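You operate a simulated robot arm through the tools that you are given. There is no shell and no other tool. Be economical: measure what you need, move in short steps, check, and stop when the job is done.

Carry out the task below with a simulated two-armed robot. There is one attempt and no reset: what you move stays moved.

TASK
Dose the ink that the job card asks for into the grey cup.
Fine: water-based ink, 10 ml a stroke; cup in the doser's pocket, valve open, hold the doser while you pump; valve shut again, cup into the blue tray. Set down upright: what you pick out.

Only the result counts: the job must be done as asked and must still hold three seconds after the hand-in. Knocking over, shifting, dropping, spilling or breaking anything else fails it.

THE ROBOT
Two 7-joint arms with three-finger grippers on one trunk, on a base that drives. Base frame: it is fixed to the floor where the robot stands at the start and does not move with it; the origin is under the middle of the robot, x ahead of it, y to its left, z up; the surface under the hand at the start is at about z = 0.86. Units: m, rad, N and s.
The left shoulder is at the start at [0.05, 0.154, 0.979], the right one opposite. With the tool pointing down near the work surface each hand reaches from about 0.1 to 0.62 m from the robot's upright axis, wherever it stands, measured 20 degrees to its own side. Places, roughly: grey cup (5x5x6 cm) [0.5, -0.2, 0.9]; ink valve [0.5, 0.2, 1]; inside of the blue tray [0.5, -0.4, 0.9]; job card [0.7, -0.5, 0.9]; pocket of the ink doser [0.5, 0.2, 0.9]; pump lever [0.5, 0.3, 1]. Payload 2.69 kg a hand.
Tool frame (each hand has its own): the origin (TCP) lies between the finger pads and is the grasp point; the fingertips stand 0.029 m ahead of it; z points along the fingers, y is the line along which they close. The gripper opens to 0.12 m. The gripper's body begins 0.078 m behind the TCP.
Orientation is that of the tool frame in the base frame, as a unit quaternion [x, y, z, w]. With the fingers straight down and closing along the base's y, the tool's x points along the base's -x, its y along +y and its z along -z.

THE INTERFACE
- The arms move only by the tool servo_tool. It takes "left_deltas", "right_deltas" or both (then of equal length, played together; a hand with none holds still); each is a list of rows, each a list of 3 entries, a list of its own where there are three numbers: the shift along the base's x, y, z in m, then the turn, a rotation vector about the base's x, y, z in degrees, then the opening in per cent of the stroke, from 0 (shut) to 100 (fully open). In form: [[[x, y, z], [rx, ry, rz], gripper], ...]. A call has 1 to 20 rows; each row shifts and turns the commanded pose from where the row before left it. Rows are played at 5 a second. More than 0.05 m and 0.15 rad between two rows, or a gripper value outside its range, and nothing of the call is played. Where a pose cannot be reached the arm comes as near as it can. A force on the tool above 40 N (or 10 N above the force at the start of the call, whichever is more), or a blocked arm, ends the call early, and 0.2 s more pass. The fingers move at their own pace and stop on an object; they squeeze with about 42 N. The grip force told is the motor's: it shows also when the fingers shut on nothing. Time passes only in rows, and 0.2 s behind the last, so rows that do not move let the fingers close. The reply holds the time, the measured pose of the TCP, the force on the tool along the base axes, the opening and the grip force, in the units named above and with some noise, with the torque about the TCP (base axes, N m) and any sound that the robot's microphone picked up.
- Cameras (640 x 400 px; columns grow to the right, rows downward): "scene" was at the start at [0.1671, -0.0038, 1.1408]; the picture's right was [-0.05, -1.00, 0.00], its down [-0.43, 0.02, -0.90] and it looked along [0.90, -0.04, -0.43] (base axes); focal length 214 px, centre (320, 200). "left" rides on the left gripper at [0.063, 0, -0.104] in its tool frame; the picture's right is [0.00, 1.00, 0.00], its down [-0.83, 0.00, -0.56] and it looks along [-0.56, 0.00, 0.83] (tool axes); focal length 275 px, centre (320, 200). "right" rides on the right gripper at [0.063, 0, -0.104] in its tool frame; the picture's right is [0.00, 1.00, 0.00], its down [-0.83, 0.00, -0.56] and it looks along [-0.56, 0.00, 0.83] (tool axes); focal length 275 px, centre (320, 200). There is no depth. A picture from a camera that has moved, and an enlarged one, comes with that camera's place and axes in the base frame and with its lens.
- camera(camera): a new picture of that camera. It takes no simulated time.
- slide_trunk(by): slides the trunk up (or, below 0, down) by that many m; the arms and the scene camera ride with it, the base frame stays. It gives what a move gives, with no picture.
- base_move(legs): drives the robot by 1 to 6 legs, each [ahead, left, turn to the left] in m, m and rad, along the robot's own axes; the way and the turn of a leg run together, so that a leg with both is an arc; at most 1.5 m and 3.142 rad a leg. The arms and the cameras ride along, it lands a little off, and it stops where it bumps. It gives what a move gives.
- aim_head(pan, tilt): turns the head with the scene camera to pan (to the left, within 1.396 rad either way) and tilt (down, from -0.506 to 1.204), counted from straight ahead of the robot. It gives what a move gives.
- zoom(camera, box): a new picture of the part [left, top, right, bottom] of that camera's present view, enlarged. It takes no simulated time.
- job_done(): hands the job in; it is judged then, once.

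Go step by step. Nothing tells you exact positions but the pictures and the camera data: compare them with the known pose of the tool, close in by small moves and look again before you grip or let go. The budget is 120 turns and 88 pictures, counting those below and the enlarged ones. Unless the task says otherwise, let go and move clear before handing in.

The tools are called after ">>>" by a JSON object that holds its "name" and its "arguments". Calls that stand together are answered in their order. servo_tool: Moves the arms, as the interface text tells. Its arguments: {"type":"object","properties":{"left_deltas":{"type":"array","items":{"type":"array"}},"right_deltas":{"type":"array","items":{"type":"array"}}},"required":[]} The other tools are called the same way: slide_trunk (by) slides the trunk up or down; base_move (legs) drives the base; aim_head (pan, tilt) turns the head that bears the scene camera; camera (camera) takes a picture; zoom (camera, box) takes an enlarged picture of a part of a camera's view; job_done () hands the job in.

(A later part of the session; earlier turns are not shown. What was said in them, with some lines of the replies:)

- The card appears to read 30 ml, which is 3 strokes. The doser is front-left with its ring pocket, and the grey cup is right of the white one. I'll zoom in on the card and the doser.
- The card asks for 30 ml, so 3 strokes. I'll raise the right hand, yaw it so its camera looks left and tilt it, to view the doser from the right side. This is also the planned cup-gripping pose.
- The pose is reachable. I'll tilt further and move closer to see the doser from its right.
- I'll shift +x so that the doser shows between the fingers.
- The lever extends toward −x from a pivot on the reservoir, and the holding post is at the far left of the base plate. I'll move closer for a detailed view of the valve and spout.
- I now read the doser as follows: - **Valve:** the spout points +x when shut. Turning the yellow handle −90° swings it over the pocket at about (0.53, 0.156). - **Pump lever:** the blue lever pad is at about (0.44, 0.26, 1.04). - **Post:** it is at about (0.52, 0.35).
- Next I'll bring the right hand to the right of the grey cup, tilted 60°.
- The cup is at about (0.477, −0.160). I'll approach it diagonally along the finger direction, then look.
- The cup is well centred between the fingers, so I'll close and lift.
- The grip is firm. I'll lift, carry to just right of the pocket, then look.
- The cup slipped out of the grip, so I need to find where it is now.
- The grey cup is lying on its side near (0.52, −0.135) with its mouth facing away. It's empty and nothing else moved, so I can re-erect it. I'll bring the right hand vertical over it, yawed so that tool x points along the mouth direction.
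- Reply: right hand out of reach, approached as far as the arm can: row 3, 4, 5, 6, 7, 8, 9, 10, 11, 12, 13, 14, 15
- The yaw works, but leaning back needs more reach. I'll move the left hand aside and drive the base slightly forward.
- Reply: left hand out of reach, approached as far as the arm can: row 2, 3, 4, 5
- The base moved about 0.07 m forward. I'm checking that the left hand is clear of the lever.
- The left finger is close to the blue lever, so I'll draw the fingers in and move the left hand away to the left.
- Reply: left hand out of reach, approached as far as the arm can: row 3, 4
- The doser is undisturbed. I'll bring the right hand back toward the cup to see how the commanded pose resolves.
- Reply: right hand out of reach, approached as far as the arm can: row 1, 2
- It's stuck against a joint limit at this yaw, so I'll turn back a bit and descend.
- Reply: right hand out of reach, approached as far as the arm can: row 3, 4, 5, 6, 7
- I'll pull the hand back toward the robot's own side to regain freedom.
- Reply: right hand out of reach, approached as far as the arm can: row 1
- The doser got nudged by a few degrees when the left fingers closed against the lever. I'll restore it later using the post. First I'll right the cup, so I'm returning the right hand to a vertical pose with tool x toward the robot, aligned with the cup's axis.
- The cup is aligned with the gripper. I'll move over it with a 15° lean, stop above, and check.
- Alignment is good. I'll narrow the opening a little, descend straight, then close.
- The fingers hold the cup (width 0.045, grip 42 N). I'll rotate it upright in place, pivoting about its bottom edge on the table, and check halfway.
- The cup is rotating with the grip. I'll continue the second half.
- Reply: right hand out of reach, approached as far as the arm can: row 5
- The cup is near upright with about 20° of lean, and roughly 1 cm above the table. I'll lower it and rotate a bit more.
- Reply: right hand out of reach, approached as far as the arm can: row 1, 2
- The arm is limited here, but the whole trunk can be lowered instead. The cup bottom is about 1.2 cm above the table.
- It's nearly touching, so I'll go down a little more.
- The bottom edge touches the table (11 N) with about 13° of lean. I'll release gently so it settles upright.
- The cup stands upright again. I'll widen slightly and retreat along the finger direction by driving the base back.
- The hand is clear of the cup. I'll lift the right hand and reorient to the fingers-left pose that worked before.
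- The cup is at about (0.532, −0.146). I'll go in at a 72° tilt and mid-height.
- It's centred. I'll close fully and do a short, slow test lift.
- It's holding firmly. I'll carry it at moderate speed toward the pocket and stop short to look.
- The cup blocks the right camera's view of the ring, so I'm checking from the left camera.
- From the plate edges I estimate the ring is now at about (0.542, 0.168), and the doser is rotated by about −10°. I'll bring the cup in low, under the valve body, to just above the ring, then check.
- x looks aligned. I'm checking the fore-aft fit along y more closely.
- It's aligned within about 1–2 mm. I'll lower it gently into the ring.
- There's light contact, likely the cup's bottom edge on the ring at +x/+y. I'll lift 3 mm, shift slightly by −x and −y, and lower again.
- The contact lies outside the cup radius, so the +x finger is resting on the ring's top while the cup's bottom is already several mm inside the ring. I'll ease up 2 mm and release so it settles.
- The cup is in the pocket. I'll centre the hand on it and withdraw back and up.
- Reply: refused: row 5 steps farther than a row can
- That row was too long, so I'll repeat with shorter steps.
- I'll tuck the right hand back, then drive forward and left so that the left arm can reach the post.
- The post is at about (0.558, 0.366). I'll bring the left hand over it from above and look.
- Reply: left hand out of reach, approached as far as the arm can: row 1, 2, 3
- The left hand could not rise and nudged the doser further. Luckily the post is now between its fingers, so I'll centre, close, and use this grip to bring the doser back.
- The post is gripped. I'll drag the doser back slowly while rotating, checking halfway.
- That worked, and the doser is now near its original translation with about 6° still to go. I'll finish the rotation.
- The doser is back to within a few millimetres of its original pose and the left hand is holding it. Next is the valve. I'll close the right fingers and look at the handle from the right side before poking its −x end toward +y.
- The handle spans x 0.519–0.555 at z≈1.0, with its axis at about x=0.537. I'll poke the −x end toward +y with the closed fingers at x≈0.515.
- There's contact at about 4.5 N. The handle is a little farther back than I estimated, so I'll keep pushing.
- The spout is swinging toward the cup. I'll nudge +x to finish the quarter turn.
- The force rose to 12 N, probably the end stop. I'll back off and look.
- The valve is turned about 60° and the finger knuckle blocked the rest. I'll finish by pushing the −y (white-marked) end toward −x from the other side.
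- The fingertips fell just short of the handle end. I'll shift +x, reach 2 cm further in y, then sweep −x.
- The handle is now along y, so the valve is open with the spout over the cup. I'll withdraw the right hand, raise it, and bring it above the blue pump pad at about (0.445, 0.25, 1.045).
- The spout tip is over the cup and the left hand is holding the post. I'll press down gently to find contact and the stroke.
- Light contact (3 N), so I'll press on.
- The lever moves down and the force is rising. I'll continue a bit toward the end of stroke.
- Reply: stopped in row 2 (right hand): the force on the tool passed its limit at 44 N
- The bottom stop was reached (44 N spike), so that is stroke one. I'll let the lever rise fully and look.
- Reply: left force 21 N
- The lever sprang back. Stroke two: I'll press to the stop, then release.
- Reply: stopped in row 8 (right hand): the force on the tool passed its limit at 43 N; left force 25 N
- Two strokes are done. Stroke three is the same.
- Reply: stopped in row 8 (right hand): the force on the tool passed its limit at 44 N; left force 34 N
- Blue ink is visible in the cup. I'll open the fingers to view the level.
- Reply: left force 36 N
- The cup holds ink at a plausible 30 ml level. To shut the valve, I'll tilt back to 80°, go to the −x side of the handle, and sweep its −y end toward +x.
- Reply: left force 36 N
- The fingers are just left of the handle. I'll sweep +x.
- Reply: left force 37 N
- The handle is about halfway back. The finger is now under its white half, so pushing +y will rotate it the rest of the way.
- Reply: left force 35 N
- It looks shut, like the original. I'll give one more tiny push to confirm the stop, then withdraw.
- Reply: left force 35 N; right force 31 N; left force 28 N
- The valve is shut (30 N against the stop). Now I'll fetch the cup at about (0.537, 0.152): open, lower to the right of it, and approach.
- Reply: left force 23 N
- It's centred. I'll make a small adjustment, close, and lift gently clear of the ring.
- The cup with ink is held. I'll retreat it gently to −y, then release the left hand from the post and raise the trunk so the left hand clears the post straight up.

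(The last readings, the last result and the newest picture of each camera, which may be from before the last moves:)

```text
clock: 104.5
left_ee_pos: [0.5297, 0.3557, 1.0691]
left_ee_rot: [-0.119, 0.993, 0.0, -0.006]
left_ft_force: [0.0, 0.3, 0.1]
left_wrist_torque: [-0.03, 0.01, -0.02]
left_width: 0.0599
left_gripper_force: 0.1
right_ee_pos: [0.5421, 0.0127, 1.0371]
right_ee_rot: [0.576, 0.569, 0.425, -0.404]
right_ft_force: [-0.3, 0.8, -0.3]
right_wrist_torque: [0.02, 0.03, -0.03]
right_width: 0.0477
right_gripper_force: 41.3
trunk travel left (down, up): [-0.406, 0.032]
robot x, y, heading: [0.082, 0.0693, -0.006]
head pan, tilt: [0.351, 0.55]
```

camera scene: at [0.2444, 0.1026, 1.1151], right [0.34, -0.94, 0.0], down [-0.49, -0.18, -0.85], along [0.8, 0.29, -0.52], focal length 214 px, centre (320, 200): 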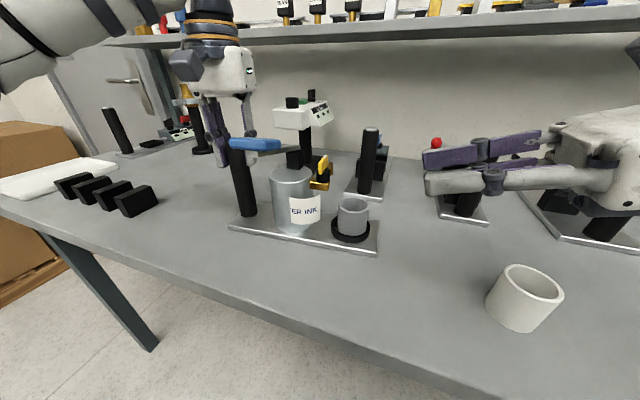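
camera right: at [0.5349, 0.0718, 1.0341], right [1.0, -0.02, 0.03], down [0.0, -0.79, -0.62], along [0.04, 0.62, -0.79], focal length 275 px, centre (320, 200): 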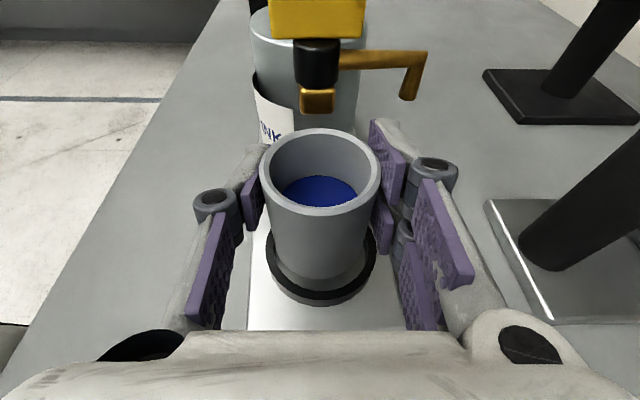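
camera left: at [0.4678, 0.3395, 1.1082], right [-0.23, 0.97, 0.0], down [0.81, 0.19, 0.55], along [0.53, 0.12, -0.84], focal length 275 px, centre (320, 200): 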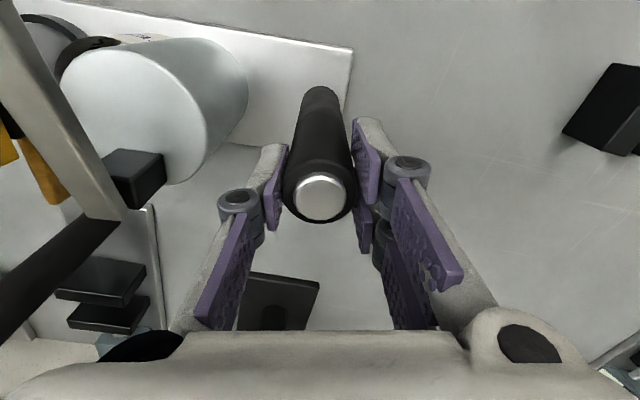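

Both hands are clear. I'll drive back, right, then forward, placing the right arm near the tray.

>>> {"name": "base_move", "arguments": {"legs": [[-0.18, 0, 0], [0, -0.2, 0], [0.08, 0, 0]]}}

>>> {"name": "aim_head", "arguments": {"pan": -0.35, "tilt": 0.5}}

>>> {"name": "camera", "arguments": {"camera": "scene"}}

```text
clock: 108.5
left_ee_pos: [0.4298, 0.1539, 1.0707]
left_ee_rot: [-0.119, 0.993, -0.001, -0.005]
left_ft_force: [0.2, -0.3, -0.2]
left_wrist_torque: [0.0, 0.03, 0.03]
left_width: 0.0599
left_gripper_force: 0.0
right_ee_pos: [0.4406, -0.1901, 1.0385]
right_ee_rot: [0.576, 0.569, 0.426, -0.403]
right_ft_force: [-0.1, 0.8, -0.2]
right_wrist_torque: [-0.01, 0.01, 0.07]
right_width: 0.0474
right_gripper_force: 42.0
trunk travel left (down, up): [-0.406, 0.032]
robot x, y, heading: [-0.0175, -0.1305, -0.007]
head pan, tilt: [0.351, 0.55]
```

```text
clock: 109.5
left_ee_pos: [0.4297, 0.1536, 1.0715]
left_ee_rot: [-0.12, 0.993, 0.0, -0.004]
left_ft_force: [-0.6, 0.2, -0.4]
left_wrist_torque: [0.01, 0.0, -0.02]
left_width: 0.06
left_gripper_force: 0.0
right_ee_pos: [0.4408, -0.1896, 1.0384]
right_ee_rot: [0.575, 0.57, 0.425, -0.404]
right_ft_force: [0.9, -0.5, -1.1]
right_wrist_torque: [-0.01, -0.03, 0.01]
right_width: 0.0474
right_gripper_force: 42.0
trunk travel left (down, up): [-0.406, 0.032]
robot x, y, heading: [-0.0218, -0.1298, -0.003]
head pan, tilt: [-0.351, 0.499]
```

```text
4 pictures are left
camera scene: at [0.1025, -0.1611, 1.2027], right [-0.34, -0.94, 0.0], down [-0.45, 0.16, -0.88], along [0.82, -0.3, -0.48], focal length 214 px, centre (320, 200)
```

scene: 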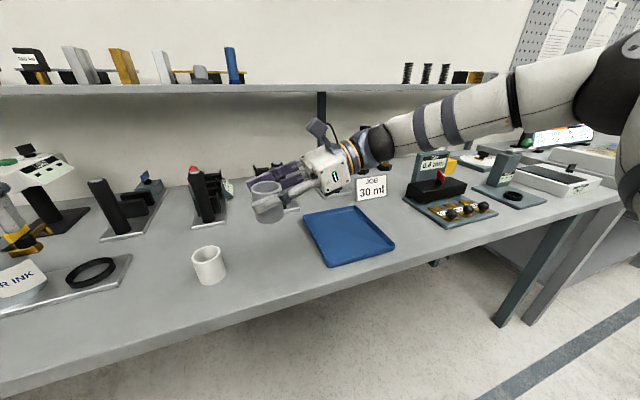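

The tray centre is at about (0.497, −0.383). I'll move the cup over it gently at height.

>>> {"name": "servo_tool", "arguments": {"right_deltas": [[[0.006, -0.015, 0], [0, 0, 0], 0], [[0.006, -0.024, 0], [0, 0, 0], 0], [[0.006, -0.024, 0], [0, 0, 0], 0], [[0.006, -0.024, 0], [0, 0, 0], 0], [[0.006, -0.024, 0], [0, 0, 0], 0], [[0.006, -0.024, 0], [0, 0, 0], 0], [[0.006, -0.024, -0.01], [0, 0, 0], 0], [[0.006, -0.02, -0.015], [0, 0, 0], 0], [[0, -0.011, -0.015], [0, 0, 0], 0], [[0, 0, -0.015], [0, 0, 0], 0]]}}

```text
clock: 111.8
left_ee_pos: [0.4293, 0.1529, 1.071]
left_ee_rot: [-0.12, 0.993, 0.0, -0.005]
left_ft_force: [0.1, -0.4, 0.1]
left_wrist_torque: [0.03, -0.01, -0.03]
left_width: 0.0599
left_gripper_force: 0.0
right_ee_pos: [0.4883, -0.3798, 0.9838]
right_ee_rot: [0.575, 0.57, 0.426, -0.404]
right_ft_force: [0.4, 0.1, -0.9]
right_wrist_torque: [-0.01, -0.03, 0.01]
right_width: 0.0474
right_gripper_force: 42.1
trunk travel left (down, up): [-0.406, 0.032]
robot x, y, heading: [-0.0222, -0.1317, -0.002]
head pan, tilt: [-0.351, 0.499]
```

It's reachable. I'll lower to just above the tray floor and check.

>>> {"name": "servo_tool", "arguments": {"right_deltas": [[[0, 0, -0.015], [0, 0, 0], 0], [[0, 0, -0.015], [0, 0, 0], 0], [[0, 0, -0.015], [0, 0, 0], 0], [[0, 0, -0.012], [0, 0, 0], 0], [[0, 0, -0.006], [0, 0, 0], 0]]}}

>>> {"name": "zoom", "arguments": {"camera": "scene", "box": [270, 160, 430, 280]}}

```text
clock: 113.0
left_ee_pos: [0.4289, 0.1526, 1.07]
left_ee_rot: [-0.119, 0.993, -0.001, -0.004]
left_ft_force: [0.0, 0.1, 0.0]
left_wrist_torque: [-0.01, 0.0, 0.02]
left_width: 0.0601
left_gripper_force: 0.1
right_ee_pos: [0.4879, -0.3794, 0.9192]
right_ee_rot: [0.575, 0.57, 0.426, -0.404]
right_ft_force: [-0.5, -0.1, 0.2]
right_wrist_torque: [-0.01, 0.02, 0.03]
right_width: 0.0473
right_gripper_force: 42.0
trunk travel left (down, up): [-0.406, 0.032]
robot x, y, heading: [-0.0217, -0.132, -0.002]
head pan, tilt: [-0.351, 0.499]
```

```text
3.33 times, centred on (350, 220) of scene
camera zoom: at [0.1026, -0.1612, 1.2027], right [-0.34, -0.94, 0.0], down [-0.45, 0.17, -0.88], along [0.82, -0.3, -0.48], focal length 715 px, centre (220, 133)
```

zoom: 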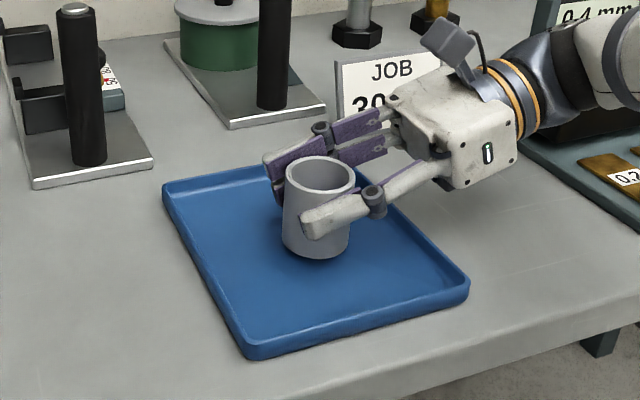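

The cup is well inside the tray, just above its floor. I'll lower in small steps until it touches.

>>> {"name": "servo_tool", "arguments": {"right_deltas": [[[0, 0, -0.003], [0, 0, 0], 0], [[0, 0, -0.003], [0, 0, 0], 0], [[0, 0, 0], [0, 0, 0], 0]]}}

```text
clock: 113.8
left_ee_pos: [0.43, 0.1541, 1.0706]
left_ee_rot: [-0.119, 0.993, 0.0, -0.005]
left_ft_force: [-0.2, 0.0, -0.3]
left_wrist_torque: [0.01, 0.03, 0.01]
left_width: 0.0601
left_gripper_force: 0.1
right_ee_pos: [0.4877, -0.3804, 0.9137]
right_ee_rot: [0.575, 0.57, 0.426, -0.404]
right_ft_force: [0.1, -0.2, -0.3]
right_wrist_torque: [-0.01, 0.01, 0.01]
right_width: 0.0474
right_gripper_force: 42.0
trunk travel left (down, up): [-0.406, 0.032]
robot x, y, heading: [-0.0204, -0.1314, -0.004]
head pan, tilt: [-0.351, 0.499]
```

>>> {"name": "servo_tool", "arguments": {"right_deltas": [[[0, 0, -0.002], [0, 0, 0], 0], [[0, 0, -0.002], [0, 0, 0], 0], [[0, 0, 0], [0, 0, 0], 0]]}}

```text
clock: 114.5
left_ee_pos: [0.4295, 0.1544, 1.0707]
left_ee_rot: [-0.12, 0.993, 0.0, -0.004]
left_ft_force: [-0.4, -0.5, 0.5]
left_wrist_torque: [0.02, -0.01, 0.01]
left_width: 0.06
left_gripper_force: 0.1
right_ee_pos: [0.4876, -0.3805, 0.9093]
right_ee_rot: [0.575, 0.57, 0.426, -0.404]
right_ft_force: [-0.4, -0.2, -1.0]
right_wrist_torque: [0.01, -0.01, 0.0]
right_width: 0.0474
right_gripper_force: 42.1
trunk travel left (down, up): [-0.406, 0.032]
robot x, y, heading: [-0.0215, -0.1299, -0.002]
head pan, tilt: [-0.351, 0.499]
```

Still no contact, so I'll go a little further down.

>>> {"name": "servo_tool", "arguments": {"right_deltas": [[[0, 0, -0.002], [0, 0, 0], 0], [[0, 0, -0.002], [0, 0, 0], 0], [[0, 0, 0], [0, 0, 0], 0]]}}

```text
clock: 115.3
left_ee_pos: [0.4284, 0.1529, 1.0717]
left_ee_rot: [-0.119, 0.993, 0.0, -0.005]
left_ft_force: [-0.6, 0.0, -0.7]
left_wrist_torque: [-0.01, 0.01, -0.01]
left_width: 0.0599
left_gripper_force: 0.0
right_ee_pos: [0.4877, -0.3798, 0.9094]
right_ee_rot: [0.574, 0.57, 0.427, -0.404]
right_ft_force: [-0.1, -2.6, 13.7]
right_wrist_torque: [-0.18, 0.31, 0.03]
right_width: 0.0475
right_gripper_force: 42.3
trunk travel left (down, up): [-0.406, 0.032]
robot x, y, heading: [-0.0213, -0.1333, -0.003]
head pan, tilt: [-0.351, 0.499]
```

It's in contact. I'll relieve slightly, release gently, centre and withdraw.

>>> {"name": "servo_tool", "arguments": {"right_deltas": [[[0, 0, 0.001], [0, 0, 0], 0], [[0, 0, 0], [0, 0, 0], 41], [[0, 0, 0], [0, 0, 0], 44], [[0, 0, 0], [0, 0, 0], 50], [[0, 0, 0], [0, 0, 0], 60], [[0, 0, 0], [0, 0, 0], 68], [[0, 0, 0], [0, 0, 0], 68]]}}

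>>> {"name": "camera", "arguments": {"camera": "right"}}

```text
clock: 117.0
left_ee_pos: [0.43, 0.1529, 1.0694]
left_ee_rot: [-0.12, 0.993, -0.001, -0.005]
left_ft_force: [0.0, 0.1, -0.3]
left_wrist_torque: [0.01, 0.01, -0.03]
left_width: 0.0598
left_gripper_force: 0.0
right_ee_pos: [0.4886, -0.3794, 0.9077]
right_ee_rot: [0.575, 0.57, 0.425, -0.404]
right_ft_force: [-0.4, -1.3, 0.5]
right_wrist_torque: [-0.03, -0.03, 0.02]
right_width: 0.0816
right_gripper_force: 0.0
trunk travel left (down, up): [-0.406, 0.032]
robot x, y, heading: [-0.0192, -0.13, -0.004]
head pan, tilt: [-0.351, 0.499]
```

```text
2 pictures are left
camera right: at [0.4839, -0.4596, 1.0006], right [1.0, -0.02, 0.03], down [0.0, -0.79, -0.62], along [0.03, 0.62, -0.79], focal length 275 px, centre (320, 200)
```

right: 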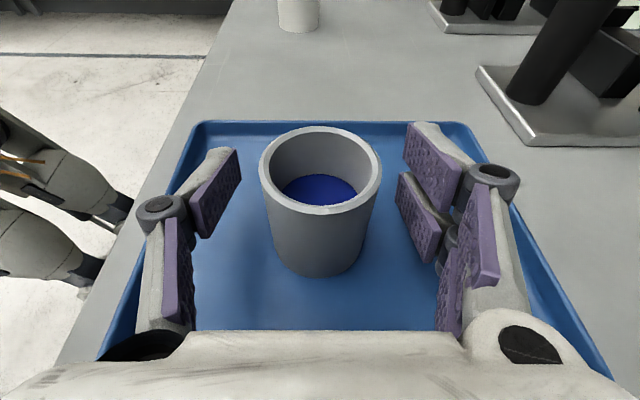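

The cup stands upright in the tray with the ink. The fingers are clear on both sides, so I'll lift straight up.

>>> {"name": "servo_tool", "arguments": {"right_deltas": [[[0, 0, 0.01], [0, 0, 0], 68], [[0, 0, 0.02], [0, 0, 0], 68], [[0, 0, 0.03], [0, 0, 0], 68], [[0, 0, 0.03], [0, 0, 0], 68], [[-0.02, 0, 0.03], [0, 0, 0], 68], [[0, 0, 0], [0, 0, 0], 68]]}}

>>> {"name": "camera", "arguments": {"camera": "scene"}}

```text
clock: 118.3
left_ee_pos: [0.4307, 0.1532, 1.0699]
left_ee_rot: [-0.119, 0.993, 0.0, -0.006]
left_ft_force: [-0.1, 0.1, -0.1]
left_wrist_torque: [-0.01, -0.01, -0.01]
left_width: 0.06
left_gripper_force: 0.0
right_ee_pos: [0.4685, -0.3804, 1.0287]
right_ee_rot: [0.576, 0.569, 0.426, -0.404]
right_ft_force: [0.3, 0.0, 0.2]
right_wrist_torque: [-0.02, 0.0, 0.05]
right_width: 0.0814
right_gripper_force: 0.1
trunk travel left (down, up): [-0.406, 0.032]
robot x, y, heading: [-0.0212, -0.1311, -0.002]
head pan, tilt: [-0.351, 0.499]
```

```text
1 pictures are left
camera scene: at [0.1031, -0.1612, 1.2025], right [-0.34, -0.94, 0.0], down [-0.45, 0.17, -0.88], along [0.82, -0.3, -0.48], focal length 214 px, centre (320, 200)
```

scene: 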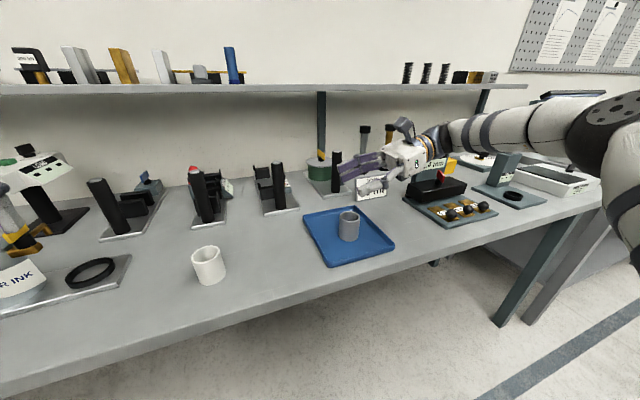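

The grey cup stands upright in the blue tray, the valve is shut, both hands are clear, and everything else is standing. I'm handing in.

>>> {"name": "job_done", "arguments": {}}

```text
The job is handed in.
```

The grey cup is standing upright in the blue tray with 30 ml of water-based ink: three full pump strokes, with the left hand holding the doser. The valve is shut again and both hands are clear; the hand-in gave no verdict.

Two things went wrong along the way and could count against it:
- **Dropped cup:** the grey cup slipped from the gripper early on and fell on its side while still empty. I stood it back up before dosing; nothing spilled.
- **Doser moved:** the left hand twice pushed the doser out of place before dosing. I dragged it back by its post to within a few millimetres of where it started, as judged from the camera pictures.

I judged the dose by the three strokes reaching the lever's end stop and by the ink level seen in the cup, not by an exact measurement.
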